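You operate a simulated robot arm through the tools that you are given. There is no shell and no other tool. Be economical: measure what you need, move in short steps, check, and stop when the job is done.

The job below is to be done with a simulated two-armed robot. You get a single attempt, and the scene is never put back.

TASK
Wipe up the spill on the white table with the striped tea towel and put it back.

It is judged by the outcome, as a careful person would: the job done as asked, and still so three seconds after it is handed in. It fails if anything else is knocked over, pushed out of place, dropped, spilled or broken. Flat cloth is picked up by pressing the open fingertips on it (5 to 10 N) and closing them slowly along it; thin cloth reads only 2 to 8 mm in the jaws.

THE ROBOT
Two 7-joint arms with two-finger parallel grippers on one trunk, on a base that drives. Base frame: it is fixed to the floor where the robot stands at the start and does not move with it; the origin is under the middle of the robot, x ahead of it, y to its left, z up; the surface under the hand at the start is at about z = 80. Readings come in cm, degrees, newtons and seconds.
The left shoulder is at the start at [6, 14.3, 92.6], the right one opposite. With the tool pointing down near the work surface each hand reaches from about 32 to 74 cm from the robot's upright axis, wherever it stands, measured 20 degrees to its own side. Payload 1.57 kg a hand.
The TCP of each hand is the grasp point between the finger pads, 3 cm short of the fingertips. In the tool frame z runs along the fingers and y along their closing line. Largest opening 11 cm; finger width 2.4, thickness 1.2; the body of the gripper, 4.8 by 11.2 cm, starts 7.8 cm behind the TCP.
Orientation is that of the tool frame in the base frame, as a unit quaternion [x, y, z, w]. With the fingers straight down and closing along the base's y, the tool's x points along the base's -x, its y along +y and its z along -z.

THE INTERFACE
- The arms move only by the tool move_arm. It takes "left_steps", "right_steps" or both (then of equal length, played together; a hand with none holds still); each is a list of rows, each a list of 7 numbers: the shift along the base's x, y, z in units of 20 mm (1.0 is 20 mm), then the turn, a rotation vector about the base's x, y, z in units of 8 degrees (1.0 is 8 degrees), then the opening in per cent of the stroke, from 0 (shut) to 100 (fully open). In form: [[tx, ty, tz, wx, wy, wz, grip], ...]. A call has 1 to 10 rows; each row shifts and turns the commanded pose from where the row before left it. A call with a number of a shift or a turn outside -1 to 1 is refused whole. Rows are played at 5 a second. More than 5 cm and 8.6 degrees between two rows, or a gripper value outside its range, and nothing of the call is played. A pose out of reach is approached as far as the arm can. The call stops where the force on the tool passes 40 N (or 10 N more than at its start, if that is more) or the arm is blocked; 0.2 s more then pass. The fingers move at their own pace (about 4.5 cm/s each) and stop on an object; they squeeze with about 43 N. The grip force told is the motor's: it shows also when the fingers shut on nothing. Time passes only in rows, and 0.2 s behind the last, so rows that do not move let the fingers close. The reply holds the time, the measured pose of the TCP, the force on the tool along the base axes, the opening and the grip force, in the units named above and with some noise, with the torque about the TCP (base axes, N m) and any sound that the robot's microphone picked up.
- Cameras (640 x 400 px; columns grow to the right, rows downward): "scene" is now at [4.68, 1.39, 155]; the picture's right is [0.01, -1.00, 0.00], its down [-0.74, -0.00, -0.68] and it looks along [0.68, 0.00, -0.74] (base axes); focal length 266 px, centre (320, 200). "left" rides on the left gripper at [7, -1.6, -14.1] in its tool frame; the picture's right is [0.23, 0.97, 0.00], its down [-0.85, 0.20, -0.48] and it looks along [-0.47, 0.11, 0.88] (tool axes); focal length 222 px, centre (320, 200). "right" rides on the right gripper at [7, 1.6, -14.1] in its tool frame; the picture's right is [-0.23, 0.97, 0.00], its down [-0.86, -0.20, -0.48] and it looks along [-0.47, -0.11, 0.88] (tool axes); focal length 222 px, centre (320, 200). There is no depth. A picture from a camera that has moved, and an enlarged one, comes with that camera's place and axes in the base frame and with its lens. The place of the scene camera against the robot may be out by one fixed shift of up to 2.5 cm in any direction.
- grab_frame(camera): a new picture of that camera. It takes no simulated time.
- raise_lower(by): slides the trunk up (or, below 0, down) by that many cm; the arms and the scene camera ride with it, the base frame stays. It gives what a move gives, with no picture.
- steer(legs): drives the robot by 1 to 6 legs, each [ahead, left, turn to the left] in cm, cm and degrees, along the robot's own axes; the way and the turn of a leg run together, so that a leg with both is an arc; at most 150 cm and 180 degrees a leg. The arms and the cameras ride along, it lands a little off, and it stops where it bumps. It gives what a move gives.
- head_to(pan, tilt): turns the head with the scene camera to pan (to the left, within 86 degrees either way) and tilt (down, from -29 to 69), counted from straight ahead of the robot. It gives what a move gives.
- close_up(camera, box): a new picture of the part [left, top, right, bottom] of that camera's present view, enlarged. It takes no simulated time.
- finish_job(): hands the job in; it is judged then, once.

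Work in short steps. Places have to be worked out from the pictures, the camera data and where the tool is seen: move nearer, look again, correct. Check each grasp and each placing, and mend what went wrong. You have 120 turns and 108 pictures in all, those below and enlarged ones among them. Open the grippers and draw the arms clear of the work before you hand the job in, unless the task says otherwise; then end with one line.

The tools are called after "Call:" by a JSON object that holds its "method" and its "body". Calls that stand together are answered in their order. move_arm: Moves the arms, as the interface text tells. Its arguments: {"type":"object","properties":{"left_steps":{"type":"array","items":{"type":"array","items":{"type":"number"}}},"right_steps":{"type":"array","items":{"type":"array","items":{"type":"number"}}}},"required":[]} The other tools are called the same way: raise_lower (by) slides the trunk up or down; steer (legs) drives the base; head_to (pan, tilt) turns the head that bears the scene camera; grab_frame (camera) takes a picture; close_up (camera, box) takes an enlarged picture of a part of a camera's view; finish_job () hands the job in.

At the start:

```text
clock: 0.0
left_tcp_pos: [47.91, 31.74, 110.08]
left_orientation: [0.0, 1.0, 0.0, -0.001]
left_force: [0.3, -0.4, -0.2]
left_torque: [-0.01, 0.0, 0.01]
left_width: 10.98
left_grip_force: 0.1
right_tcp_pos: [58.68, -18.0, 103.93]
right_orientation: [0.0, 1.0, 0.0, -0.001]
right_force: [0.3, 0.1, 0.0]
right_torque: [-0.01, -0.02, 0.04]
right_width: 11.01
right_grip_force: 0.0
trunk travel left (down, up): [-52.5, 6.5]
robot x, y, heading: [0.03, 0.17, 0.1]
head pan, tilt: [0.4, 47.5]
```

scene: 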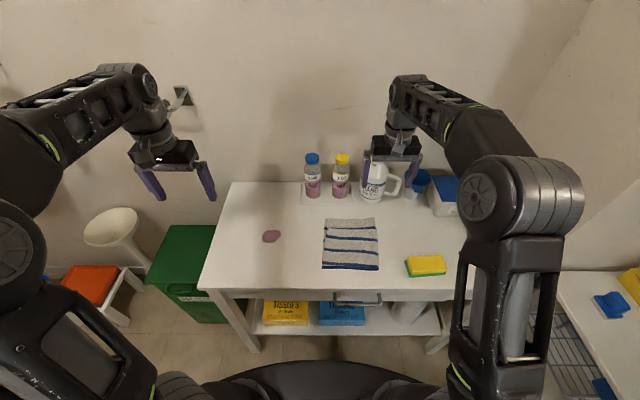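
right: 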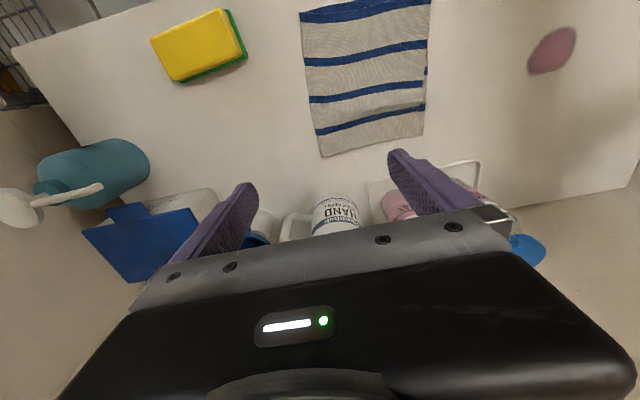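
left: 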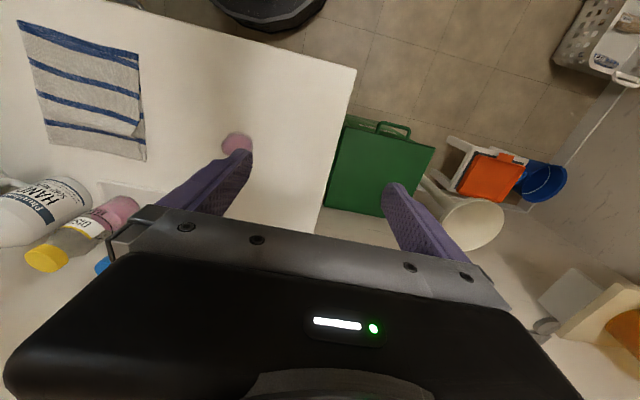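

The towel looks to be at about (55,-9), with the spill near (57,18). I'll take a closer look at both before moving.

Call:
{"method": "close_up", "body": {"camera": "scene", "box": [220, 180, 460, 300]}}

Call:
{"method": "close_up", "body": {"camera": "right", "box": [280, 0, 600, 200]}}

```text
2.67 times, centred on (340, 240) of scene
camera zoom: at [4.68, 1.39, 155.0], right [0.01, -1.0, 0.0], down [-0.74, 0.0, -0.68], along [0.68, 0.0, -0.74], focal length 709 px, centre (267, 93)
```

zoom: 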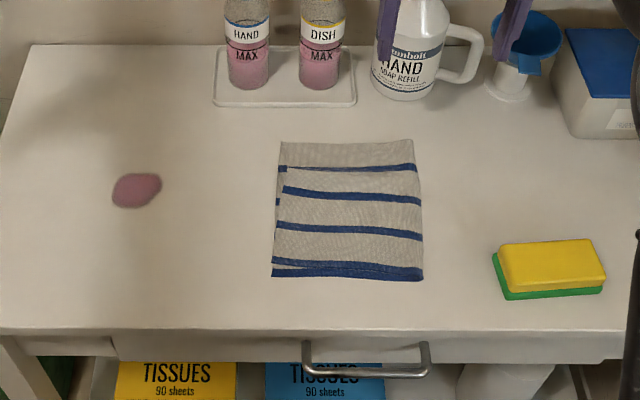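

```text
2.00 times, centred on (440, 100) of right
camera zoom: at [51.82, -16.57, 118.14], right [0.23, 0.97, 0.0], down [0.86, -0.2, 0.48], along [0.47, -0.11, -0.88], focal length 444 px, centre (80, 400)
```

zoom: 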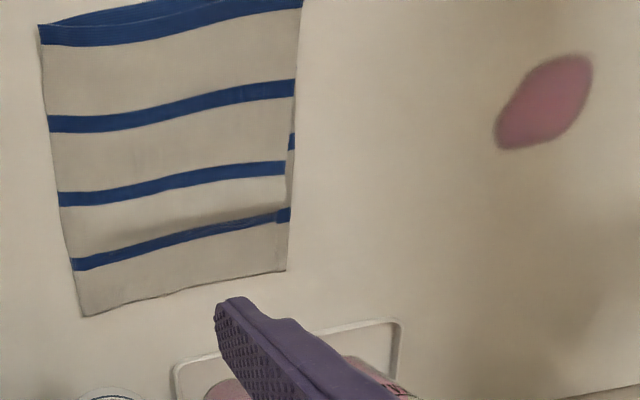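

The towel is folded double, with the fold at its front edge: x≈44, y from -17.5 to -0.5. The spill is near (56,16.4). I'll lift the right hand out of the way and bring the left hand across, turning it so the fingers close along x.

Call:
{"method": "move_arm", "body": {"left_steps": [[0, -1, 0, 0, 0, 1, 60], [0, -1, 0, 0, 0, 1, 60], [0, -1, 0, 0, 0, 1, 60], [0, -1, 0, 0, 0, 1, 60], [0, -1, 0, 0, 0, 1, 60], [0, -1, 0, 0, 0, 1, 60], [0, -1, 0, 0, 0, 1, 60], [0, -1, 0, 0, 0, 1, 60], [0, -1, 0, 0, 0, 1, 60], [0, -1, 0, 0, 0, 1, 60]], "right_steps": [[0, 0, 1, 0, 0, 0, 50], [0, 0, 1, 0, 0, 0, 50], [0, 0, 1, 0, 0, 0, 50], [0, 0, 1, 0, 0, 0, 50], [0, 0, 1, 0, 0, 0, 50], [-0.5, -1, 0.5, 0, 0, 0, 50], [-0.5, -1, 0, 0, 0, 0, 50], [-0.5, -1, 0, 0, 0, 0, 50], [-0.5, -1, 0, 0, 0, 0, 50], [-0.5, -1, 0, 0, 0, 0, 50]]}}

```text
clock: 2.2
left_tcp_pos: [47.71, 11.6, 109.96]
left_orientation: [-0.643, 0.766, 0.001, 0.001]
left_force: [0.3, -0.2, 0.2]
left_torque: [0.0, 0.02, 0.01]
left_width: 6.62
left_grip_force: 0.1
right_tcp_pos: [53.74, -28.06, 106.93]
right_orientation: [-0.001, 1.0, 0.001, 0.0]
right_force: [-0.3, 0.9, 0.3]
right_torque: [-0.01, 0.03, 0.02]
right_width: 5.5
right_grip_force: 0.1
right hand out of reach, approached as far as the arm can: row 2, 3, 4, 5
trunk travel left (down, up): [-52.5, 6.5]
robot x, y, heading: [-0.44, 0.2, 0.1]
head pan, tilt: [0.4, 47.5]
```

The turn went well. I'll carry on to above the middle of the front edge and descend to about z=95.

Call:
{"method": "move_arm", "body": {"left_steps": [[-0.12, -1, 0, 0, 0, 0.6, 60], [-0.12, -1, -0.5, 0, 0, 0.65, 60], [-0.12, -1, -0.8, 0, 0, 0, 60], [-0.12, -1, -0.8, 0, 0, 0, 60], [-0.12, -1, -0.9, 0, 0, 0, 60], [-0.12, -1, -0.9, 0, 0, 0, 60], [-0.12, -1, -0.9, 0, 0, 0, 60], [-0.12, -1, -0.9, 0, 0, 0, 60], [-0.12, -1, -0.9, 0, 0, 0, 60], [-0.12, -1, -0.9, 0, 0, 0, 60]]}}

Call:
{"method": "grab_frame", "body": {"camera": "left"}}

Call:
{"method": "grab_frame", "body": {"camera": "scene"}}

```text
clock: 4.4
left_tcp_pos: [45.61, -8.39, 95.15]
left_orientation: [0.707, -0.707, 0.0, 0.0]
left_force: [-0.4, -0.8, 0.0]
left_torque: [0.01, -0.03, 0.01]
left_width: 6.61
left_grip_force: 0.0
right_tcp_pos: [53.68, -28.0, 106.92]
right_orientation: [0.001, 1.0, 0.0, 0.0]
right_force: [0.3, -0.3, 0.5]
right_torque: [0.05, -0.02, 0.02]
right_width: 5.49
right_grip_force: 0.1
trunk travel left (down, up): [-52.5, 6.5]
robot x, y, heading: [0.41, 0.12, -0.1]
head pan, tilt: [0.4, 47.5]
```

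```text
102 pictures are left
camera left: at [47.17, -15.3, 109.13], right [-0.97, -0.23, 0.0], down [-0.2, 0.85, 0.48], along [-0.11, 0.47, -0.88], focal length 222 px, centre (320, 200)
```

left: 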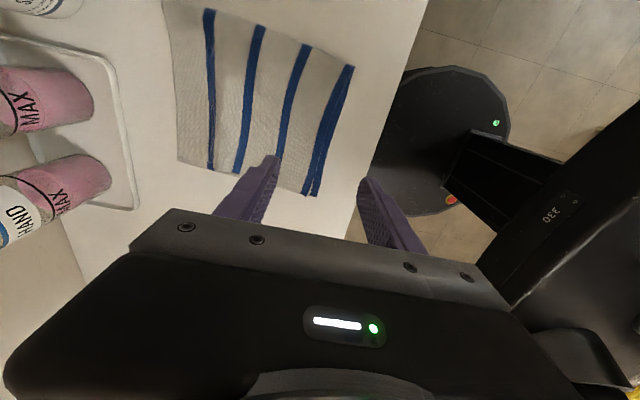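

```text
101 pictures are left
camera scene: at [4.7, 1.33, 155.0], right [0.01, -1.0, 0.0], down [-0.74, 0.0, -0.68], along [0.68, 0.0, -0.74], focal length 266 px, centre (320, 200)
```

scene: 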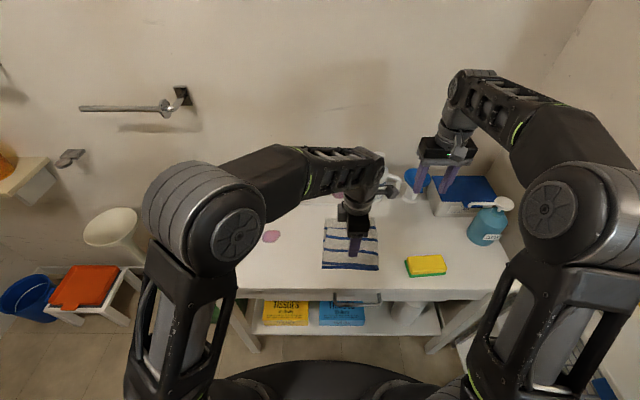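

The fold edge is at x≈44, which matches my estimate. I'll shift 1.9 cm forward so both fingertips land on the cloth at the fold, then descend to just above it.

Call:
{"method": "move_arm", "body": {"left_steps": [[0.45, -0.15, -0.9, 0, 0, 0, 55], [0.4, -0.15, -0.9, 0, 0, 0, 55], [0, 0, -1, 0, 0, 0, 55], [0, 0, -1, 0, 0, 0, 55], [0, 0, -1, 0, 0, 0, 55], [0, 0, -0.5, 0, 0, 0, 55], [0, 0, 0, 0, 0, 0, 55]]}}

Call:
{"method": "grab_frame", "body": {"camera": "left"}}

```text
clock: 6.0
left_tcp_pos: [47.24, -8.89, 84.4]
left_orientation: [0.707, -0.707, 0.0, 0.0]
left_force: [-0.6, 0.3, -0.1]
left_torque: [0.02, 0.0, 0.03]
left_width: 6.05
left_grip_force: 0.1
right_tcp_pos: [53.69, -27.95, 106.88]
right_orientation: [0.0, 1.0, 0.0, 0.0]
right_force: [-0.3, 0.6, -0.5]
right_torque: [0.01, 0.0, -0.04]
right_width: 5.51
right_grip_force: 0.1
trunk travel left (down, up): [-52.5, 6.5]
robot x, y, heading: [0.17, -0.19, -0.3]
head pan, tilt: [0.4, 47.5]
```

```text
100 pictures are left
camera left: at [48.84, -15.82, 98.55], right [-0.97, -0.23, 0.0], down [-0.2, 0.85, 0.48], along [-0.11, 0.47, -0.88], focal length 222 px, centre (320, 200)
```

left: 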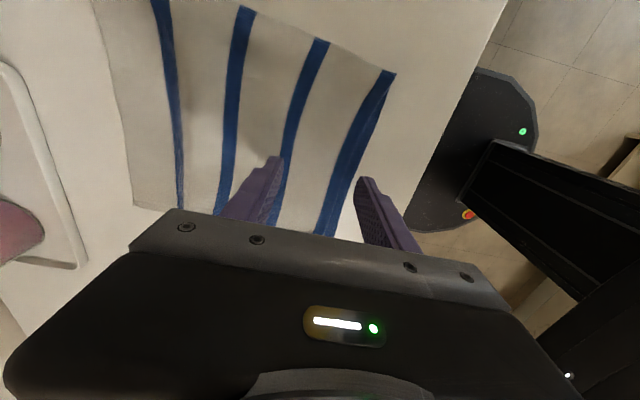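

The front finger is just off the fold edge. I'll shift 1 cm forward and press down slowly until there is contact.

Call:
{"method": "move_arm", "body": {"left_steps": [[0.5, 0, 0, 0, 0, 0, 55], [0, 0, -0.2, 0, 0, 0, 55], [0, 0, -0.2, 0, 0, 0, 55], [0, 0, -0.15, 0, 0, 0, 55], [0, 0, 0, 0, 0, 0, 55]]}}

```text
clock: 7.2
left_tcp_pos: [47.95, -8.84, 83.44]
left_orientation: [-0.707, 0.707, -0.001, 0.0]
left_force: [0.0, 0.1, -1.0]
left_torque: [-0.01, -0.02, 0.01]
left_width: 6.03
left_grip_force: 0.1
right_tcp_pos: [53.73, -27.92, 106.78]
right_orientation: [0.0, 1.0, 0.0, 0.0]
right_force: [0.3, -0.3, -0.2]
right_torque: [-0.03, -0.01, 0.0]
right_width: 5.51
right_grip_force: 0.0
trunk travel left (down, up): [-52.5, 6.5]
robot x, y, heading: [0.02, 0.2, -0.1]
head pan, tilt: [0.4, 47.5]
```

No contact yet, so I'll keep going down in small steps.

Call:
{"method": "move_arm", "body": {"left_steps": [[0, 0, -0.12, 0, 0, 0, 55], [0, 0, -0.1, 0, 0, 0, 55], [0, 0, 0, 0, 0, 0, 55]]}}

```text
clock: 8.0
left_tcp_pos: [48.01, -8.91, 83.14]
left_orientation: [-0.707, 0.707, -0.003, 0.001]
left_force: [0.0, 1.7, 28.2]
left_torque: [0.05, 0.72, -0.05]
left_width: 6.06
left_grip_force: 0.0
right_tcp_pos: [53.68, -27.94, 107.12]
right_orientation: [0.001, 1.0, 0.001, 0.0]
right_force: [0.1, 0.4, -0.8]
right_torque: [-0.01, 0.02, 0.02]
right_width: 5.49
right_grip_force: 0.1
trunk travel left (down, up): [-52.5, 6.5]
robot x, y, heading: [-0.11, -0.13, -0.1]
head pan, tilt: [0.4, 47.5]
```

Contact reads 28 N, and the table top is at about 80.2. I'll ease up to get 5–10 N.

Call:
{"method": "move_arm", "body": {"left_steps": [[0, 0, 0.09, 0, 0, 0, 55], [0, 0, 0, 0, 0, 0, 55]]}}

```text
clock: 8.6
left_tcp_pos: [48.04, -9.02, 83.22]
left_orientation: [-0.707, 0.707, 0.0, 0.0]
left_force: [1.7, -0.5, 20.6]
left_torque: [-0.03, 0.38, 0.04]
left_width: 6.03
left_grip_force: 0.2
right_tcp_pos: [53.68, -28.01, 106.96]
right_orientation: [0.0, 1.0, -0.001, 0.002]
right_force: [-0.4, 1.0, 0.4]
right_torque: [-0.02, 0.0, 0.0]
right_width: 5.51
right_grip_force: 0.1
trunk travel left (down, up): [-52.5, 6.5]
robot x, y, heading: [-0.08, 0.11, -0.1]
head pan, tilt: [0.4, 47.5]
```

Call:
{"method": "move_arm", "body": {"left_steps": [[0, 0, 0.12, 0, 0, 0, 55], [0, 0, 0, 0, 0, 0, 55]]}}

```text
clock: 9.2
left_tcp_pos: [47.96, -8.94, 83.27]
left_orientation: [0.707, -0.707, -0.002, 0.001]
left_force: [-0.5, 0.2, 1.3]
left_torque: [-0.01, 0.01, 0.02]
left_width: 6.06
left_grip_force: 0.0
right_tcp_pos: [53.71, -28.0, 106.79]
right_orientation: [0.0, 1.0, 0.001, 0.0]
right_force: [0.0, -0.9, 0.3]
right_torque: [-0.01, -0.03, -0.01]
right_width: 5.49
right_grip_force: 0.0
trunk travel left (down, up): [-52.5, 6.5]
robot x, y, heading: [0.32, 0.31, 0.1]
head pan, tilt: [0.4, 47.5]
```

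That took it down to 1.3 N. I'll press about 1 mm back down and close slowly.

Call:
{"method": "move_arm", "body": {"left_steps": [[0, 0, -0.045, 0, 0, 0, 55], [0, 0, 0, 0, 0, 0, 48], [0, 0, 0, 0, 0, 0, 41], [0, 0, 0, 0, 0, 0, 34], [0, 0, 0, 0, 0, 0, 27]]}}

Call:
{"method": "grab_frame", "body": {"camera": "left"}}

```text
clock: 10.4
left_tcp_pos: [48.09, -8.98, 83.32]
left_orientation: [0.708, -0.707, 0.0, 0.0]
left_force: [-1.6, 0.2, -0.2]
left_torque: [0.03, -0.01, 0.0]
left_width: 2.97
left_grip_force: 0.2
right_tcp_pos: [53.67, -27.99, 106.93]
right_orientation: [0.0, 1.0, 0.0, -0.001]
right_force: [-0.2, 1.0, 0.3]
right_torque: [0.02, -0.05, -0.01]
right_width: 5.52
right_grip_force: 0.1
trunk travel left (down, up): [-52.5, 6.5]
robot x, y, heading: [0.11, 0.11, 0.2]
head pan, tilt: [0.4, 47.5]
```

```text
99 pictures are left
camera left: at [49.7, -15.85, 97.39], right [-0.97, -0.23, 0.0], down [-0.2, 0.85, 0.48], along [-0.11, 0.47, -0.88], focal length 222 px, centre (320, 200)
```

left: 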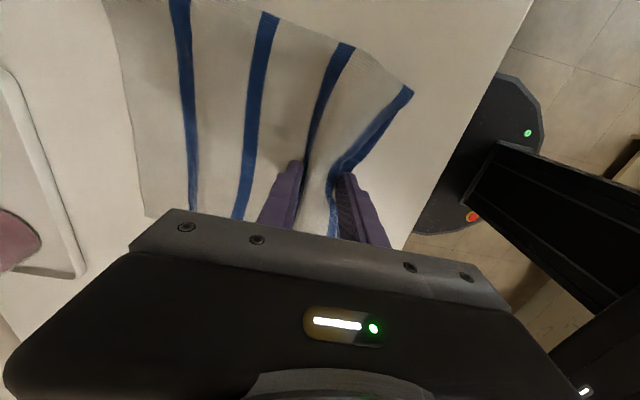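

The fold is being gathered between the fingers. I'll keep closing with a slight press.

Call:
{"method": "move_arm", "body": {"left_steps": [[0, 0, -0.04, 0, 0, 0, 22], [0, 0, 0, 0, 0, 0, 16], [0, 0, 0, 0, 0, 0, 10], [0, 0, 0, 0, 0, 0, 4], [0, 0, 0, 0, 0, 0, 0], [0, 0, 0, 0, 0, 0, 0], [0, 0, 0, 0, 0, 0, 0]]}}

Call:
{"method": "grab_frame", "body": {"camera": "left"}}

```text
clock: 12.0
left_tcp_pos: [47.95, -8.9, 83.32]
left_orientation: [0.707, -0.707, 0.0, 0.0]
left_force: [0.6, 0.6, 8.1]
left_torque: [0.04, -0.06, 0.0]
left_width: 0.62
left_grip_force: 25.9
right_tcp_pos: [53.7, -27.93, 106.95]
right_orientation: [0.0, 1.0, 0.0, 0.0]
right_force: [-0.8, 0.0, 1.1]
right_torque: [-0.01, 0.0, 0.0]
right_width: 5.51
right_grip_force: 0.0
trunk travel left (down, up): [-52.5, 6.5]
robot x, y, heading: [-0.37, -0.41, 0.2]
head pan, tilt: [0.4, 47.5]
```

```text
98 pictures are left
camera left: at [49.66, -15.86, 97.29], right [-0.97, -0.23, 0.0], down [-0.2, 0.86, 0.48], along [-0.11, 0.47, -0.88], focal length 222 px, centre (320, 200)
```

left: 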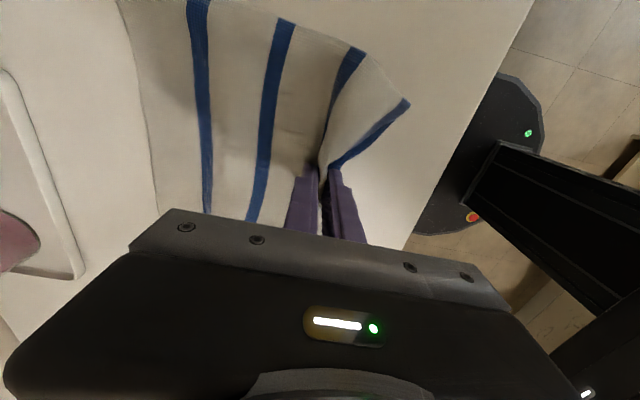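

Gripped, 6 mm in the jaws. I'll lift straight up and look at how the towel hangs.

Call:
{"method": "move_arm", "body": {"left_steps": [[0, 0, 0.5, 0, 0, 0, 0], [0, 0, 0.8, 0, 0, 0, 0], [0, 0, 1, 0, 0, 0, 0], [0, 0, 1, 0, 0, 0, 0], [0, 0, 1, 0, 0, 0, 0], [0, 0, 1, 0, 0, 0, 0], [0, 0, 1, 0, 0, 0, 0], [0, 0, 1, 0, 0, 0, 0], [0, 0, 1, 0, 0, 0, 0], [0, 0, 1, 0, 0, 0, 0]]}}

Call:
{"method": "grab_frame", "body": {"camera": "scene"}}

Call:
{"method": "grab_frame", "body": {"camera": "left"}}

```text
clock: 14.2
left_tcp_pos: [48.05, -9.07, 101.78]
left_orientation: [0.707, -0.707, 0.0, 0.001]
left_force: [-0.4, -0.3, 0.4]
left_torque: [0.01, 0.0, -0.01]
left_width: 0.58
left_grip_force: 25.3
right_tcp_pos: [53.7, -27.89, 106.82]
right_orientation: [0.0, 1.0, 0.0, 0.0]
right_force: [0.5, 0.5, -0.2]
right_torque: [0.01, 0.01, 0.01]
right_width: 5.48
right_grip_force: 0.0
trunk travel left (down, up): [-52.5, 6.5]
robot x, y, heading: [-0.01, -0.29, 0.2]
head pan, tilt: [0.4, 47.5]
```

```text
97 pictures are left
camera scene: at [4.67, 1.38, 155.0], right [0.01, -1.0, 0.0], down [-0.74, 0.0, -0.68], along [0.68, 0.0, -0.74], focal length 266 px, centre (320, 200)
```

scene: 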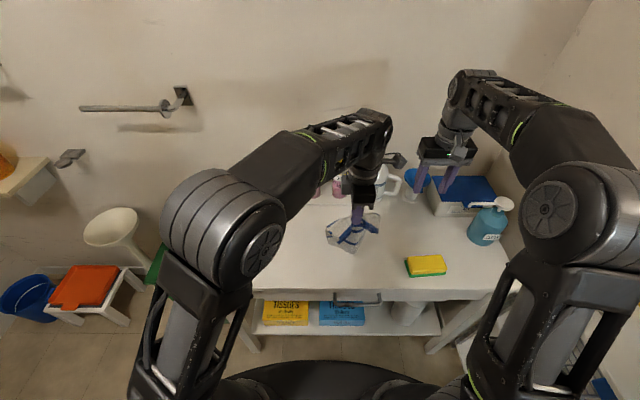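

```text
96 pictures are left
camera left: at [49.73, -15.93, 115.94], right [-0.97, -0.23, 0.0], down [-0.2, 0.85, 0.48], along [-0.11, 0.47, -0.88], focal length 222 px, centre (320, 200)
```

left: 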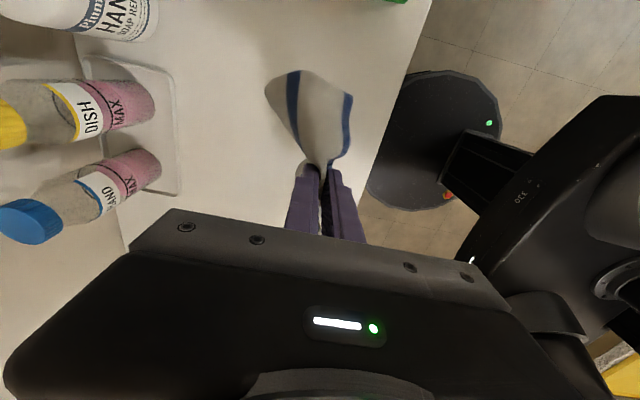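

Call:
{"method": "close_up", "body": {"camera": "scene", "box": [240, 170, 440, 295]}}

```text
3.20 times, centred on (340, 232) of scene
camera zoom: at [4.67, 1.38, 155.0], right [0.01, -1.0, 0.0], down [-0.74, 0.0, -0.68], along [0.68, 0.0, -0.74], focal length 850 px, centre (256, 96)
```

zoom: 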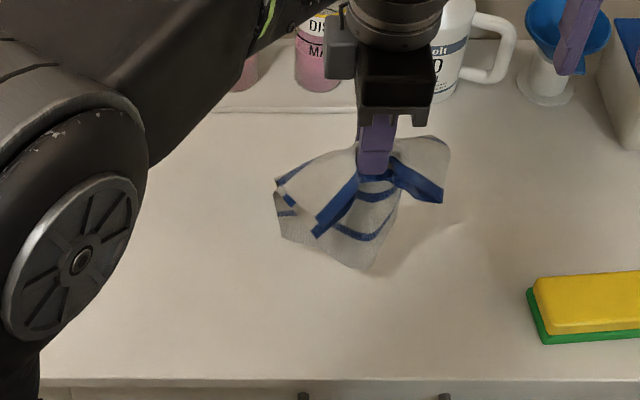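

The whole towel hangs free from the fold. I'll carry it over to the spill, raising slightly.

Call:
{"method": "move_arm", "body": {"left_steps": [[0, 0.3, 0.8, 0, 0, 0, 0], [0, 0.8, 0.3, 0, 0, 0, 0], [0.2, 1, 0, 0, 0, 0, 0], [0.2, 1, 0, 0, 0, 0, 0], [0.2, 1, 0, 0, 0, 0, 0], [0.2, 1, 0, 0, 0, 0, 0], [0.2, 1, 0, 0, 0, 0, 0], [0.2, 1, 0, 0, 0, 0, 0], [0.2, 1, 0, 0, 0, 0, 0], [0.2, 1, 0, 0, 0, 0, 0]]}}

Call:
{"method": "move_arm", "body": {"left_steps": [[0.4, 1, 0, 0, 0, 0, 0], [0.4, 1, 0, 0, 0, 0, 0], [0.4, 0.7, 0, 0, 0, 0, 0], [0.4, 0.5, 0, 0, 0, 0, 0], [0.4, 0.2, 0, 0, 0, 0, 0], [0, 0, 0, 0, 0, 0, 0]]}}

Call:
{"method": "grab_frame", "body": {"camera": "scene"}}

Call:
{"method": "grab_frame", "body": {"camera": "left"}}

```text
clock: 16.4
left_tcp_pos: [51.31, 9.4, 103.84]
left_orientation: [0.708, -0.707, 0.0, 0.0]
left_force: [0.7, 0.7, -0.8]
left_torque: [0.01, 0.01, 0.0]
left_width: 0.58
left_grip_force: 25.4
right_tcp_pos: [53.71, -27.89, 106.78]
right_orientation: [0.0, 1.0, 0.0, -0.001]
right_force: [0.2, 0.8, -0.1]
right_torque: [0.01, 0.01, -0.01]
right_width: 5.49
right_grip_force: 0.1
trunk travel left (down, up): [-52.5, 6.5]
robot x, y, heading: [-0.22, -0.13, -0.1]
head pan, tilt: [0.4, 47.5]
```

```text
clock: 17.8
left_tcp_pos: [55.24, 16.09, 103.82]
left_orientation: [0.707, -0.707, 0.0, 0.0]
left_force: [-0.6, 0.2, 0.6]
left_torque: [0.0, 0.0, 0.03]
left_width: 0.59
left_grip_force: 25.5
right_tcp_pos: [53.79, -27.98, 107.06]
right_orientation: [0.001, 1.0, 0.0, 0.001]
right_force: [-0.1, -0.2, -0.1]
right_torque: [-0.02, -0.01, -0.01]
right_width: 5.49
right_grip_force: 0.0
trunk travel left (down, up): [-52.5, 6.5]
robot x, y, heading: [-0.2, -0.38, -0.1]
head pan, tilt: [0.4, 47.5]
```

```text
94 pictures are left
camera scene: at [4.67, 1.38, 155.0], right [0.01, -1.0, 0.0], down [-0.74, 0.0, -0.68], along [0.68, 0.0, -0.74], focal length 266 px, centre (320, 200)
```

scene: 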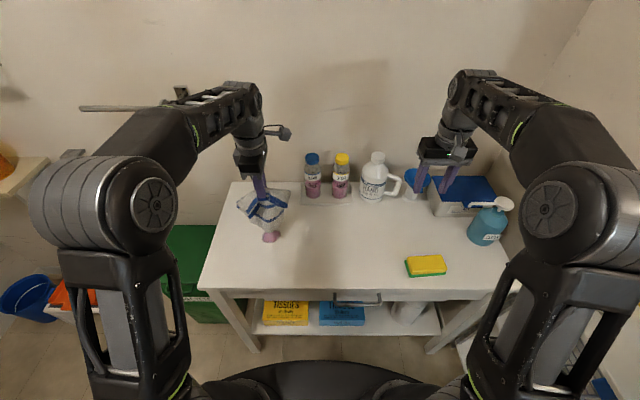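

```text
93 pictures are left
camera left: at [56.92, 9.17, 118.01], right [-0.97, -0.23, 0.0], down [-0.2, 0.85, 0.48], along [-0.11, 0.47, -0.88], focal length 222 px, centre (320, 200)
```

left: 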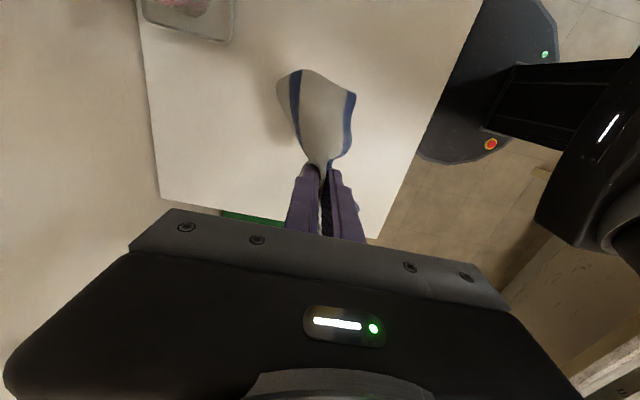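

The towel is over the spill. I'll lower it to close to the table, drifting slightly forward so that I start beyond the spill's far edge.

Call:
{"method": "move_arm", "body": {"left_steps": [[0, -0.3, -1, 0, 0, 0, 0], [0, -0.3, -1, 0, 0, 0, 0], [0, -0.3, -1, 0, 0, 0, 0], [0, 0, -1, 0, 0, 0, 0], [0.2, 0, -1, 0, 0, 0, 0], [0.3, 0, -1, 0, 0, 0, 0], [0.4, 0, -1, 0, 0, 0, 0], [0.5, 0, -1, 0, 0, 0, 0], [0.5, 0, -1, 0, 0, 0, 0]]}}

Call:
{"method": "grab_frame", "body": {"camera": "scene"}}

Call:
{"method": "grab_frame", "body": {"camera": "left"}}

```text
clock: 19.8
left_tcp_pos: [59.22, 14.31, 86.04]
left_orientation: [0.707, -0.707, 0.0, 0.001]
left_force: [0.9, 0.9, 0.2]
left_torque: [0.02, -0.01, 0.02]
left_width: 0.58
left_grip_force: 26.1
right_tcp_pos: [53.69, -27.98, 106.89]
right_orientation: [0.0, 1.0, 0.0, 0.0]
right_force: [-0.3, -0.6, 0.0]
right_torque: [-0.03, 0.01, -0.01]
right_width: 5.49
right_grip_force: 0.1
trunk travel left (down, up): [-52.5, 6.5]
robot x, y, heading: [0.19, -0.08, 0.0]
head pan, tilt: [0.4, 47.5]
```

```text
92 pictures are left
camera scene: at [4.73, 1.39, 155.0], right [0.01, -1.0, 0.0], down [-0.74, 0.0, -0.68], along [0.68, 0.0, -0.74], focal length 266 px, centre (320, 200)
```

scene: 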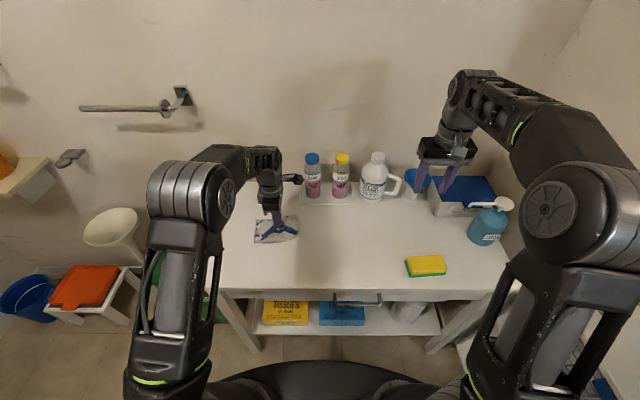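

```text
91 pictures are left
camera left: at [60.82, 7.36, 100.13], right [-0.97, -0.23, 0.0], down [-0.2, 0.86, 0.48], along [-0.11, 0.47, -0.88], focal length 222 px, centre (320, 200)
```

left: 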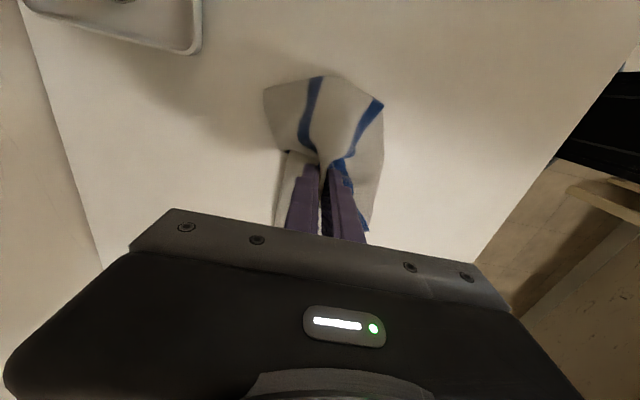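

Now I'll lower gently until the cloth is pressed on the table.

Call:
{"method": "move_arm", "body": {"left_steps": [[0, 0, -0.4, 0, 0, 0, 0], [0, 0, -0.3, 0, 0, 0, 0], [0, 0, -0.2, 0, 0, 0, 0], [0, 0, -0.15, 0, 0, 0, 0], [0, 0, 0, 0, 0, 0, 0]]}}

```text
clock: 21.0
left_tcp_pos: [59.02, 14.27, 83.76]
left_orientation: [0.707, -0.707, 0.0, -0.001]
left_force: [-0.5, -0.8, 2.2]
left_torque: [0.03, 0.03, -0.04]
left_width: 0.61
left_grip_force: 25.8
right_tcp_pos: [53.74, -28.04, 106.79]
right_orientation: [0.0, 1.0, -0.001, 0.0]
right_force: [0.1, 1.3, -0.4]
right_torque: [0.03, -0.02, 0.03]
right_width: 5.49
right_grip_force: 0.1
trunk travel left (down, up): [-52.5, 6.5]
robot x, y, heading: [0.1, 0.45, -0.1]
head pan, tilt: [0.4, 47.5]
```

That is light contact. I'll press a bit more and stroke toward the robot across the spill.

Call:
{"method": "move_arm", "body": {"left_steps": [[0, 0, -0.07, 0, 0, 0, 0], [-0.5, 0, 0, 0, 0, 0, 0], [-0.5, 0, 0, 0, 0, 0, 0], [-0.5, 0, 0, 0, 0, 0, 0], [-0.5, 0, 0, 0, 0, 0, 0], [-0.5, 0, 0, 0, 0, 0, 0], [-0.5, 0, 0, 0, 0, 0, 0], [-0.5, 0, 0, 0, 0, 0, 0]]}}

Call:
{"method": "grab_frame", "body": {"camera": "left"}}

Call:
{"method": "close_up", "body": {"camera": "scene", "box": [200, 160, 360, 280]}}

```text
clock: 22.8
left_tcp_pos: [52.02, 14.26, 83.79]
left_orientation: [-0.707, 0.707, 0.0, 0.0]
left_force: [0.5, 0.0, 0.1]
left_torque: [0.01, 0.01, 0.0]
left_width: 0.61
left_grip_force: 25.2
right_tcp_pos: [53.79, -27.95, 106.85]
right_orientation: [0.0, 1.0, 0.0, 0.0]
right_force: [-0.2, 0.7, -1.2]
right_torque: [-0.02, -0.01, 0.0]
right_width: 5.52
right_grip_force: 0.0
trunk travel left (down, up): [-52.5, 6.5]
robot x, y, heading: [0.01, 0.12, -0.2]
head pan, tilt: [0.4, 47.5]
```

```text
90 pictures are left
camera left: at [53.69, 7.38, 97.83], right [-0.97, -0.23, 0.0], down [-0.2, 0.85, 0.48], along [-0.11, 0.47, -0.88], focal length 222 px, centre (320, 200)
```

left: 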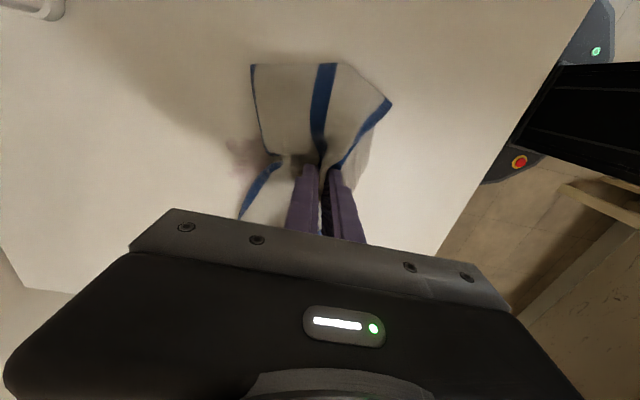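

```text
3.33 times, centred on (280, 220) of scene
camera zoom: at [4.67, 1.38, 155.0], right [0.01, -1.0, 0.0], down [-0.74, 0.0, -0.68], along [0.68, 0.0, -0.74], focal length 886 px, centre (453, 133)
```

zoom: 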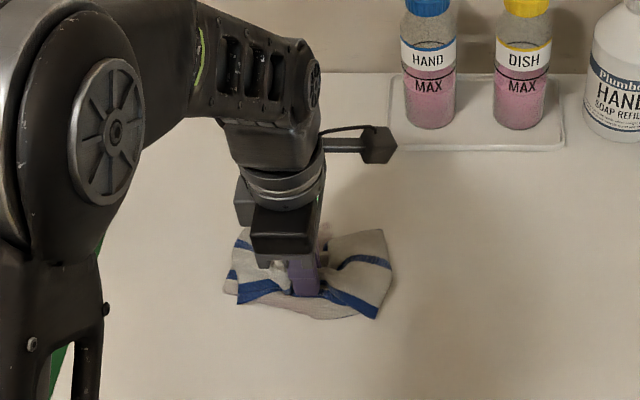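

The wiping works, but residue remains around (58,14) and the force has dropped off. I'll press more and zigzag over the area.

Call:
{"method": "move_arm", "body": {"left_steps": [[0, 0, -0.15, 0, 0, 0, 0], [0, 0, -0.05, 0, 0, 0, 0]]}}

```text
clock: 23.4
left_tcp_pos: [52.04, 14.19, 83.44]
left_orientation: [-0.707, 0.707, -0.001, 0.0]
left_force: [0.5, 0.8, 11.8]
left_torque: [0.01, -0.04, 0.03]
left_width: 0.59
left_grip_force: 25.8
right_tcp_pos: [53.6, -28.03, 106.92]
right_orientation: [0.0, 1.0, 0.0, 0.0]
right_force: [0.8, -0.8, 0.2]
right_torque: [-0.02, 0.01, -0.02]
right_width: 5.51
right_grip_force: 0.1
trunk travel left (down, up): [-52.5, 6.5]
robot x, y, heading: [-0.14, -0.39, 0.0]
head pan, tilt: [0.4, 47.5]
```

Call:
{"method": "move_arm", "body": {"left_steps": [[0.5, 0, 0, 0, 0, 0, 0], [0.8, 0, 0, 0, 0, 0, 0], [0.8, 0, 0, 0, 0, 0, 0], [0.8, 0, 0, 0, 0, 0, 0], [0.6, 0, 0, 0, 0, 0, 0], [0, 0.8, 0, 0, 0, 0, 0], [-0.8, 0, 0, 0, 0, 0, 0], [-0.9, 0, 0, 0, 0, 0, 0], [-0.9, 0, 0, 0, 0, 0, 0], [-0.9, 0, 0, 0, 0, 0, 0]]}}

Call:
{"method": "grab_frame", "body": {"camera": "left"}}

```text
clock: 25.6
left_tcp_pos: [51.91, 16.0, 83.46]
left_orientation: [-0.707, 0.707, 0.001, 0.001]
left_force: [3.2, -0.5, 10.5]
left_torque: [-0.05, -0.15, 0.0]
left_width: 0.61
left_grip_force: 25.6
right_tcp_pos: [53.65, -28.05, 106.91]
right_orientation: [0.0, 1.0, 0.0, 0.0]
right_force: [0.4, -0.5, 0.3]
right_torque: [-0.01, -0.02, 0.01]
right_width: 5.48
right_grip_force: 0.1
trunk travel left (down, up): [-52.5, 6.5]
robot x, y, heading: [0.25, 0.07, 0.2]
head pan, tilt: [0.4, 47.5]
```

```text
88 pictures are left
camera left: at [53.63, 9.08, 97.51], right [-0.97, -0.23, 0.0], down [-0.2, 0.85, 0.48], along [-0.11, 0.47, -0.88], focal length 222 px, centre (320, 200)
```

left: 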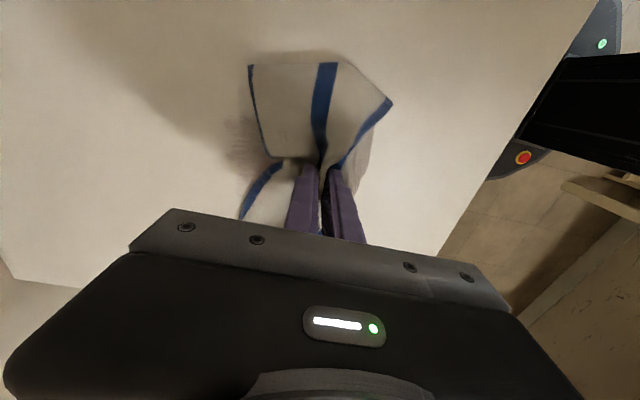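

Good contact, about 10 N. I'll carry on with lanes at y≈18 and 20.

Call:
{"method": "move_arm", "body": {"left_steps": [[0, 0.8, 0, 0, 0, 0, 0], [0.9, 0, 0, 0, 0, 0, 0], [0.9, 0, 0, 0, 0, 0, 0], [0.9, 0, 0, 0, 0, 0, 0], [0.8, 0, 0, 0, 0, 0, 0], [0, 0.8, 0, 0, 0, 0, 0], [-0.8, 0, 0, 0, 0, 0, 0], [-0.9, 0, 0, 0, 0, 0, 0], [-0.9, 0, 0, 0, 0, 0, 0], [-0.9, 0, 0, 0, 0, 0, 0]]}}

Call:
{"method": "move_arm", "body": {"left_steps": [[0.9, -0.7, 0, 0, 0, 0, 0], [0.9, -0.7, 0, 0, 0, 0, 0], [0.9, -0.7, 0, 0, 0, 0, 0], [0.8, -0.7, 0, 0, 0, 0, 0], [0, -0.6, 0, 0, 0, 0, 0], [-0.8, 0, 0, 0, 0, 0, 0], [-0.9, 0, 0, 0, 0, 0, 0], [-0.9, 0, 0, 0, 0, 0, 0], [-0.9, 0, 0, 0, 0, 0, 0]]}}

Call:
{"method": "grab_frame", "body": {"camera": "left"}}

Call:
{"method": "close_up", "body": {"camera": "scene", "box": [200, 160, 360, 280]}}

```text
clock: 27.8
left_tcp_pos: [52.02, 19.15, 83.28]
left_orientation: [-0.707, 0.707, -0.001, 0.001]
left_force: [4.2, 0.5, 13.9]
left_torque: [-0.1, -0.19, 0.0]
left_width: 0.63
left_grip_force: 25.8
right_tcp_pos: [53.68, -28.0, 106.93]
right_orientation: [0.0, 1.0, 0.0, 0.001]
right_force: [-0.7, 0.2, -0.1]
right_torque: [-0.02, 0.0, -0.01]
right_width: 5.47
right_grip_force: 0.2
trunk travel left (down, up): [-52.5, 6.5]
robot x, y, heading: [-0.04, -0.04, 0.1]
head pan, tilt: [0.4, 47.5]
```

```text
clock: 29.8
left_tcp_pos: [52.11, 12.24, 83.38]
left_orientation: [-0.707, 0.707, 0.001, 0.0]
left_force: [2.4, -0.1, 5.8]
left_torque: [-0.03, -0.11, -0.03]
left_width: 0.61
left_grip_force: 25.3
right_tcp_pos: [53.66, -27.93, 106.86]
right_orientation: [0.0, 1.0, 0.0, 0.0]
right_force: [0.0, -0.3, -0.2]
right_torque: [-0.01, 0.01, -0.01]
right_width: 5.48
right_grip_force: 0.0
trunk travel left (down, up): [-52.5, 6.5]
robot x, y, heading: [-0.17, -0.1, -0.1]
head pan, tilt: [0.4, 47.5]
```

```text
87 pictures are left
camera left: at [53.67, 5.28, 97.54], right [-0.97, -0.23, 0.0], down [-0.2, 0.85, 0.48], along [-0.11, 0.47, -0.88], focal length 222 px, centre (320, 200)
```

left: 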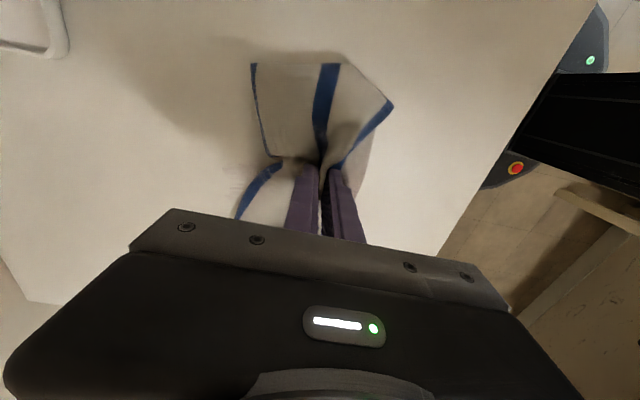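

```text
3.33 times, centred on (280, 220) of scene
camera zoom: at [4.63, 1.37, 154.99], right [0.01, -1.0, 0.0], down [-0.74, 0.0, -0.68], along [0.68, 0.0, -0.74], focal length 886 px, centre (453, 133)
```

zoom: 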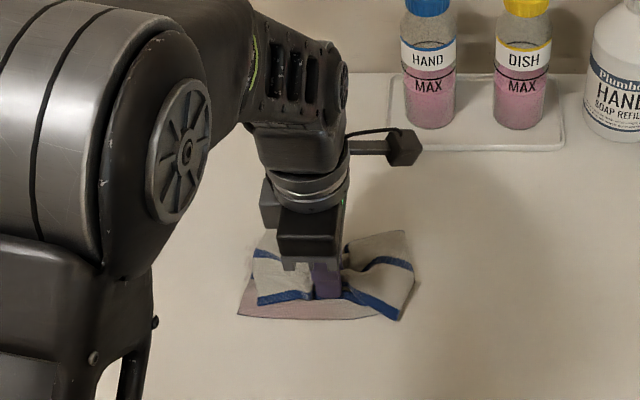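

Now I'll lift and move back toward the towel's place so I can inspect the spill area.

Call:
{"method": "move_arm", "body": {"left_steps": [[0, 0, 1, 0, 0, 0, 0], [0, 0, 1, 0, 0, 0, 0], [0, 0, 1, 0, 0, 0, 0], [0, 0, 1, 0, 0, 0, 0], [0, 0, 1, 0, 0, 0, 0], [0, 0, 1, 0, 0, 0, 0], [0, 0, 1, 0, 0, 0, 0], [0, -0.5, 1, 0, 0, 0, 0], [0, -0.8, 1, 0, 0, 0, 0], [0, -1, 1, 0, 0, 0, 0]]}}

Call:
{"method": "move_arm", "body": {"left_steps": [[0, -1, 0, 0, 0, 0, 0], [0, -1, 0, 0, 0, 0, 0], [0, -1, 0, 0, 0, 0, 0], [0, -1, 0, 0, 0, 0, 0], [0, -1, 0, 0, 0, 0, 0], [0, -1, 0, 0, 0, 0, 0], [0, -1, 0, 0, 0, 0, 0], [0, -1, 0, 0, 0, 0, 0]]}}

Call:
{"method": "close_up", "body": {"camera": "scene", "box": [200, 170, 440, 300]}}

Call:
{"method": "grab_frame", "body": {"camera": "left"}}

```text
clock: 32.0
left_tcp_pos: [52.0, 7.65, 103.48]
left_orientation: [0.707, -0.707, 0.0, 0.0]
left_force: [0.4, -0.1, 0.4]
left_torque: [-0.03, 0.0, -0.01]
left_width: 0.62
left_grip_force: 25.6
right_tcp_pos: [53.68, -28.02, 106.85]
right_orientation: [0.0, 1.0, 0.0, 0.0]
right_force: [0.2, 0.4, -0.1]
right_torque: [0.01, 0.02, 0.01]
right_width: 5.52
right_grip_force: 0.1
trunk travel left (down, up): [-52.5, 6.5]
robot x, y, heading: [-0.01, -0.14, -0.1]
head pan, tilt: [0.4, 47.5]
```

```text
clock: 33.8
left_tcp_pos: [51.9, -8.41, 103.22]
left_orientation: [0.707, -0.707, -0.001, 0.0]
left_force: [0.1, 0.1, -0.6]
left_torque: [-0.01, 0.0, -0.03]
left_width: 0.58
left_grip_force: 25.9
right_tcp_pos: [53.78, -27.99, 106.84]
right_orientation: [0.0, 1.0, 0.0, 0.0]
right_force: [0.6, -0.3, 0.4]
right_torque: [0.01, -0.02, -0.01]
right_width: 5.51
right_grip_force: 0.1
trunk travel left (down, up): [-52.5, 6.5]
robot x, y, heading: [-0.27, 0.02, -0.3]
head pan, tilt: [0.4, 47.5]
```

```text
2.67 times, centred on (320, 235) of scene
camera zoom: at [4.69, 1.33, 155.0], right [0.01, -1.0, 0.0], down [-0.74, 0.0, -0.68], along [0.68, 0.0, -0.74], focal length 709 px, centre (320, 107)
```

zoom: 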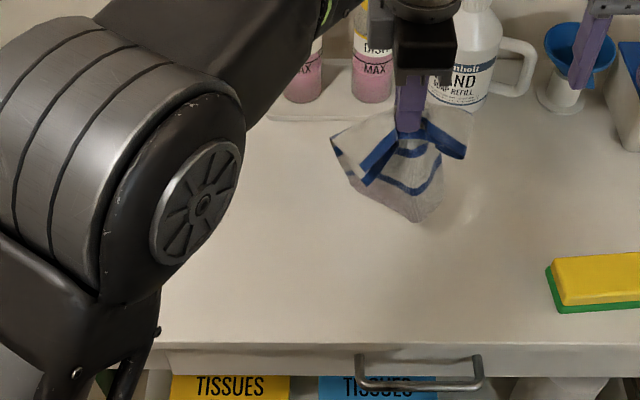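

```text
84 pictures are left
camera left: at [53.64, -15.27, 117.34], right [-0.97, -0.23, 0.0], down [-0.2, 0.85, 0.48], along [-0.11, 0.47, -0.88], focal length 222 px, centre (320, 200)
```

left: 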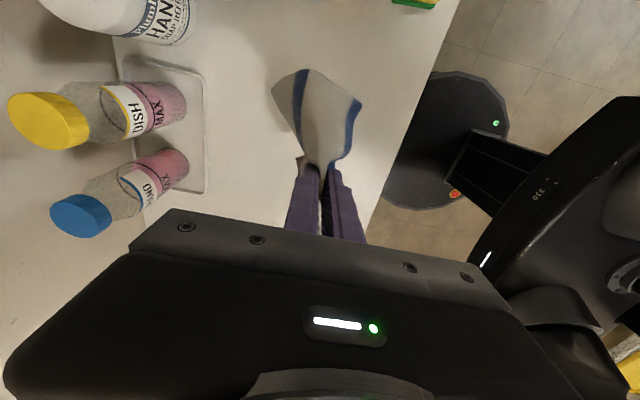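

The forearm hides the spill spot, so I'll try the right hand's camera.

Call:
{"method": "grab_frame", "body": {"camera": "right"}}

```text
83 pictures are left
camera right: at [46.84, -26.56, 121.1], right [0.23, 0.97, 0.0], down [0.86, -0.2, 0.48], along [0.47, -0.11, -0.88], focal length 222 px, centre (320, 200)
```

right: 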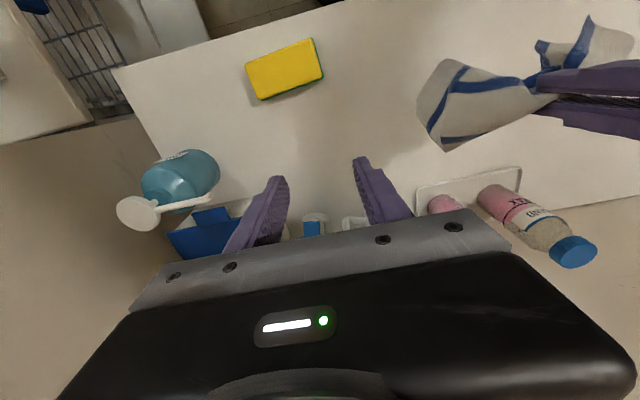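

I can't see it from there either. I'll swing the hand left past the spill, where the forearm won't hide it.

Call:
{"method": "move_arm", "body": {"left_steps": [[-0.3, 1, 0, 0, 0, 0, 0], [-0.3, 1, 0, 0, 0, 0, 0], [-0.3, 1, 0, 0, 0, 0, 0], [-0.3, 1, 0, 0, 0, 0, 0], [-0.3, 1, 0, 0, 0, 0, 0], [0, 1, 0, 0, 0, 0, 0], [0, 1, 0, 0, 0, 0, 0], [0, 1, 0, 0, 0, 0, 0], [0, 1, 0, 0, 0, 0, 0], [0, 1, 0, 0, 0, 0, 0]]}}

Call:
{"method": "move_arm", "body": {"left_steps": [[0, 1, 0, 0, 0, 0, 0], [0, 1, 0, 0, 0, 0, 0], [0, 1, 0, 0, 0, 0, 0], [0, 1, 0, 0, 0, 0, 0], [0, 1, 0, 0, 0, 0, 0], [0, 1, 0, 0, 0, 0, 0], [0, 1, 0, 0, 0, 0, 0], [0, 1, 0, 0, 0, 0, 0]]}}

Call:
{"method": "close_up", "body": {"camera": "scene", "box": [200, 170, 440, 300]}}

```text
clock: 36.0
left_tcp_pos: [48.99, 11.71, 103.2]
left_orientation: [-0.707, 0.707, 0.0, 0.0]
left_force: [0.8, -0.1, -0.9]
left_torque: [0.01, 0.02, -0.03]
left_width: 0.59
left_grip_force: 26.1
right_tcp_pos: [53.62, -27.94, 106.92]
right_orientation: [0.0, 1.0, 0.0, -0.001]
right_force: [-0.6, -0.2, 0.7]
right_torque: [-0.02, 0.0, -0.01]
right_width: 5.52
right_grip_force: 0.1
trunk travel left (down, up): [-52.5, 6.5]
robot x, y, heading: [0.04, -0.07, -0.2]
head pan, tilt: [0.4, 47.5]
```

```text
clock: 37.8
left_tcp_pos: [49.11, 27.74, 103.12]
left_orientation: [0.708, -0.707, 0.0, 0.0]
left_force: [-1.1, -0.4, -1.3]
left_torque: [0.0, 0.0, -0.02]
left_width: 0.59
left_grip_force: 25.9
right_tcp_pos: [53.75, -27.89, 106.87]
right_orientation: [0.0, 1.0, 0.001, 0.0]
right_force: [-0.2, -0.1, -0.4]
right_torque: [-0.02, 0.04, 0.03]
right_width: 5.48
right_grip_force: 0.1
trunk travel left (down, up): [-52.5, 6.5]
robot x, y, heading: [-0.36, -0.3, -0.1]
head pan, tilt: [0.4, 47.5]
```

```text
2.67 times, centred on (320, 235) of scene
camera zoom: at [4.68, 1.43, 155.0], right [0.01, -1.0, 0.0], down [-0.74, 0.0, -0.68], along [0.68, 0.0, -0.74], focal length 709 px, centre (320, 107)
```

zoom: 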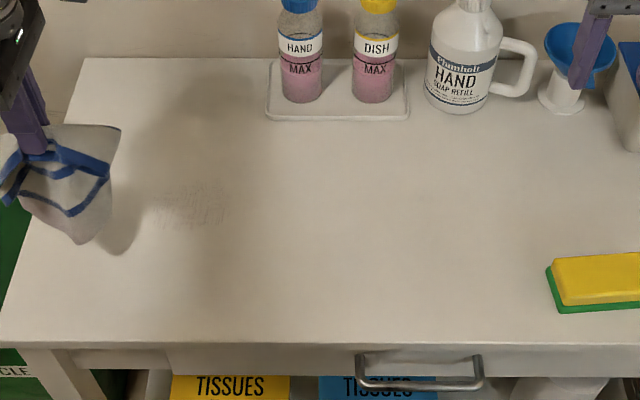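

A faint smear remains over roughly x 53–60, y 12–22. I'll go back and wipe it again more firmly.

Call:
{"method": "move_arm", "body": {"left_steps": [[0.6, -0.3, -0.8, 0, 0, 0, 0], [0.6, -0.3, -1, 0, 0, 0, 0], [0.6, -0.3, -1, 0, 0, 0, 0], [0.6, -0.3, -1, 0, 0, 0, 0], [0.6, -0.3, -1, 0, 0, 0, 0], [0.6, -0.3, -1, 0, 0, 0, 0], [0.6, -0.3, -1, 0, 0, 0, 0], [0.6, -0.3, -1, 0, 0, 0, 0], [0.6, 0, -1, 0, 0, 0, 0], [0, 0, -0.8, 0, 0, 0, 0]]}}

Call:
{"method": "move_arm", "body": {"left_steps": [[0, 0, -0.15, 0, 0, 0, 0], [0, 0, -0.08, 0, 0, 0, 0], [0, 0, 0, 0, 0, 0, 0]]}}

```text
clock: 40.0
left_tcp_pos: [59.83, 22.68, 84.06]
left_orientation: [0.707, -0.707, 0.002, 0.0]
left_force: [-0.4, -0.4, 1.3]
left_torque: [0.01, 0.02, 0.0]
left_width: 0.59
left_grip_force: 25.9
right_tcp_pos: [53.72, -28.01, 106.94]
right_orientation: [-0.001, 1.0, 0.0, 0.0]
right_force: [0.0, -0.5, -0.3]
right_torque: [-0.02, 0.01, 0.03]
right_width: 5.5
right_grip_force: 0.1
trunk travel left (down, up): [-52.5, 6.5]
robot x, y, heading: [0.06, -0.65, 0.3]
head pan, tilt: [0.4, 47.5]
```

```text
clock: 40.8
left_tcp_pos: [59.8, 22.91, 83.69]
left_orientation: [-0.707, 0.707, -0.001, 0.001]
left_force: [1.5, 1.7, 7.4]
left_torque: [0.05, -0.01, 0.01]
left_width: 0.59
left_grip_force: 25.8
right_tcp_pos: [53.8, -27.94, 106.99]
right_orientation: [0.0, 1.0, -0.001, 0.0]
right_force: [-0.3, 0.0, 0.2]
right_torque: [0.01, 0.0, -0.02]
right_width: 5.51
right_grip_force: 0.1
trunk travel left (down, up): [-52.5, 6.5]
robot x, y, heading: [0.04, -0.23, -0.0]
head pan, tilt: [0.4, 47.5]
```

Call:
{"method": "move_arm", "body": {"left_steps": [[0, -0.8, -0.08, 0, 0, 0, 0], [0, -0.9, 0, 0, 0, 0, 0], [0, -0.9, 0, 0, 0, 0, 0], [0, -0.9, 0, 0, 0, 0, 0], [0, -0.9, 0, 0, 0, 0, 0], [0, -0.9, 0, 0, 0, 0, 0], [-0.8, 0, 0, 0, 0, 0, 0], [0, 0.9, 0, 0, 0, 0, 0], [0, 0.9, 0, 0, 0, 0, 0], [0, 0.9, 0, 0, 0, 0, 0]]}}

Call:
{"method": "move_arm", "body": {"left_steps": [[0, 0.9, -0.02, 0, 0, 0, 0], [0, 0.9, 0, 0, 0, 0, 0], [0, 0.9, 0, 0, 0, 0, 0], [-0.8, 0, 0, 0, 0, 0, 0], [0, -0.9, 0, 0, 0, 0, 0], [0, -0.9, 0, 0, 0, 0, 0], [0, -0.9, 0, 0, 0, 0, 0], [0, -0.9, 0, 0, 0, 0, 0], [0, -0.9, 0, 0, 0, 0, 0], [0, -0.9, 0, 0, 0, 0, 0]]}}

Call:
{"method": "move_arm", "body": {"left_steps": [[-0.8, 0, 0, 0, 0, 0, 0], [0, 0.9, 0, 0, 0, 0, 0], [0, 0.9, 0, 0, 0, 0, 0], [0, 0.9, 0, 0, 0, 0, 0], [0, 0.9, 0, 0, 0, 0, 0], [0, 0.9, 0, 0, 0, 0, 0], [0, 0.9, 0, 0, 0, 0, 0], [-0.6, 0, 0, 0, 0, 0, 0]]}}

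Call:
{"method": "move_arm", "body": {"left_steps": [[0, -0.9, 0, 0, 0, 0, 0], [0, -0.9, 0, 0, 0, 0, 0], [0, -0.9, 0, 0, 0, 0, 0], [0, -0.9, 0, 0, 0, 0, 0], [0, -0.9, 0, 0, 0, 0, 0], [0, -0.9, 0, 0, 0, 0, 0]]}}

Call:
{"method": "grab_frame", "body": {"camera": "left"}}

```text
clock: 43.0
left_tcp_pos: [58.19, 17.7, 83.58]
left_orientation: [-0.707, 0.707, -0.001, -0.001]
left_force: [0.7, -4.4, 19.8]
left_torque: [-0.08, 0.19, 0.03]
left_width: 0.57
left_grip_force: 26.1
right_tcp_pos: [53.58, -28.02, 107.0]
right_orientation: [0.0, 1.0, 0.001, 0.0]
right_force: [0.8, -0.4, -0.1]
right_torque: [-0.03, -0.04, -0.02]
right_width: 5.5
right_grip_force: 0.1
trunk travel left (down, up): [-52.5, 6.5]
robot x, y, heading: [0.17, -0.14, 0.0]
head pan, tilt: [0.4, 47.5]
```

```text
clock: 45.2
left_tcp_pos: [56.62, 12.44, 83.61]
left_orientation: [0.707, -0.707, 0.0, -0.001]
left_force: [-0.3, 5.1, 23.9]
left_torque: [0.2, 0.16, -0.05]
left_width: 0.58
left_grip_force: 26.2
right_tcp_pos: [53.58, -28.02, 107.06]
right_orientation: [0.0, 1.0, 0.0, 0.0]
right_force: [1.7, 0.7, -0.1]
right_torque: [0.02, 0.02, -0.02]
right_width: 5.52
right_grip_force: 0.1
trunk travel left (down, up): [-52.5, 6.5]
robot x, y, heading: [0.18, -0.15, 0.1]
head pan, tilt: [0.4, 47.5]
```

```text
clock: 47.0
left_tcp_pos: [53.93, 23.11, 83.65]
left_orientation: [0.708, -0.706, 0.0, -0.003]
left_force: [5.2, 0.2, 28.7]
left_torque: [0.11, 0.05, -0.03]
left_width: 0.57
left_grip_force: 25.4
right_tcp_pos: [53.63, -28.05, 107.0]
right_orientation: [0.0, 1.0, 0.001, 0.002]
right_force: [-0.3, -0.6, -0.3]
right_torque: [0.0, 0.01, -0.02]
right_width: 5.52
right_grip_force: 0.1
trunk travel left (down, up): [-52.5, 6.5]
robot x, y, heading: [0.01, 0.1, -0.2]
head pan, tilt: [0.4, 47.5]
```

```text
clock: 48.4
left_tcp_pos: [53.62, 12.2, 83.59]
left_orientation: [-0.707, 0.708, 0.001, 0.0]
left_force: [0.3, 5.2, 17.4]
left_torque: [0.2, 0.15, -0.06]
left_width: 0.59
left_grip_force: 26.1
right_tcp_pos: [53.69, -28.14, 107.03]
right_orientation: [0.0, 1.0, 0.0, 0.001]
right_force: [-0.4, 0.0, 0.6]
right_torque: [-0.04, 0.03, 0.01]
right_width: 5.47
right_grip_force: 0.1
trunk travel left (down, up): [-52.5, 6.5]
robot x, y, heading: [-0.12, 0.06, -0.4]
head pan, tilt: [0.4, 47.5]
```

```text
81 pictures are left
camera left: at [55.36, 5.35, 97.69], right [-0.97, -0.23, 0.0], down [-0.2, 0.85, 0.48], along [-0.11, 0.47, -0.88], focal length 222 px, centre (320, 200)
```

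left: 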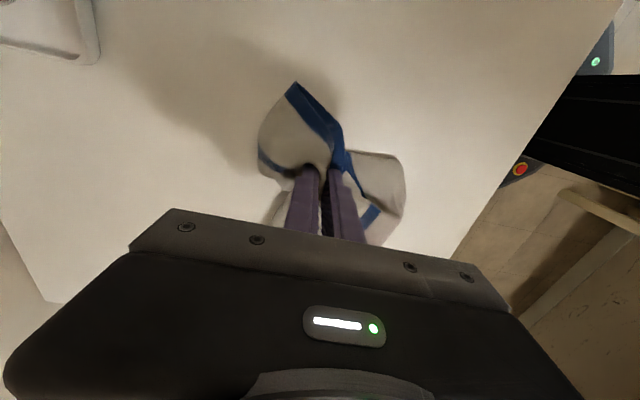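

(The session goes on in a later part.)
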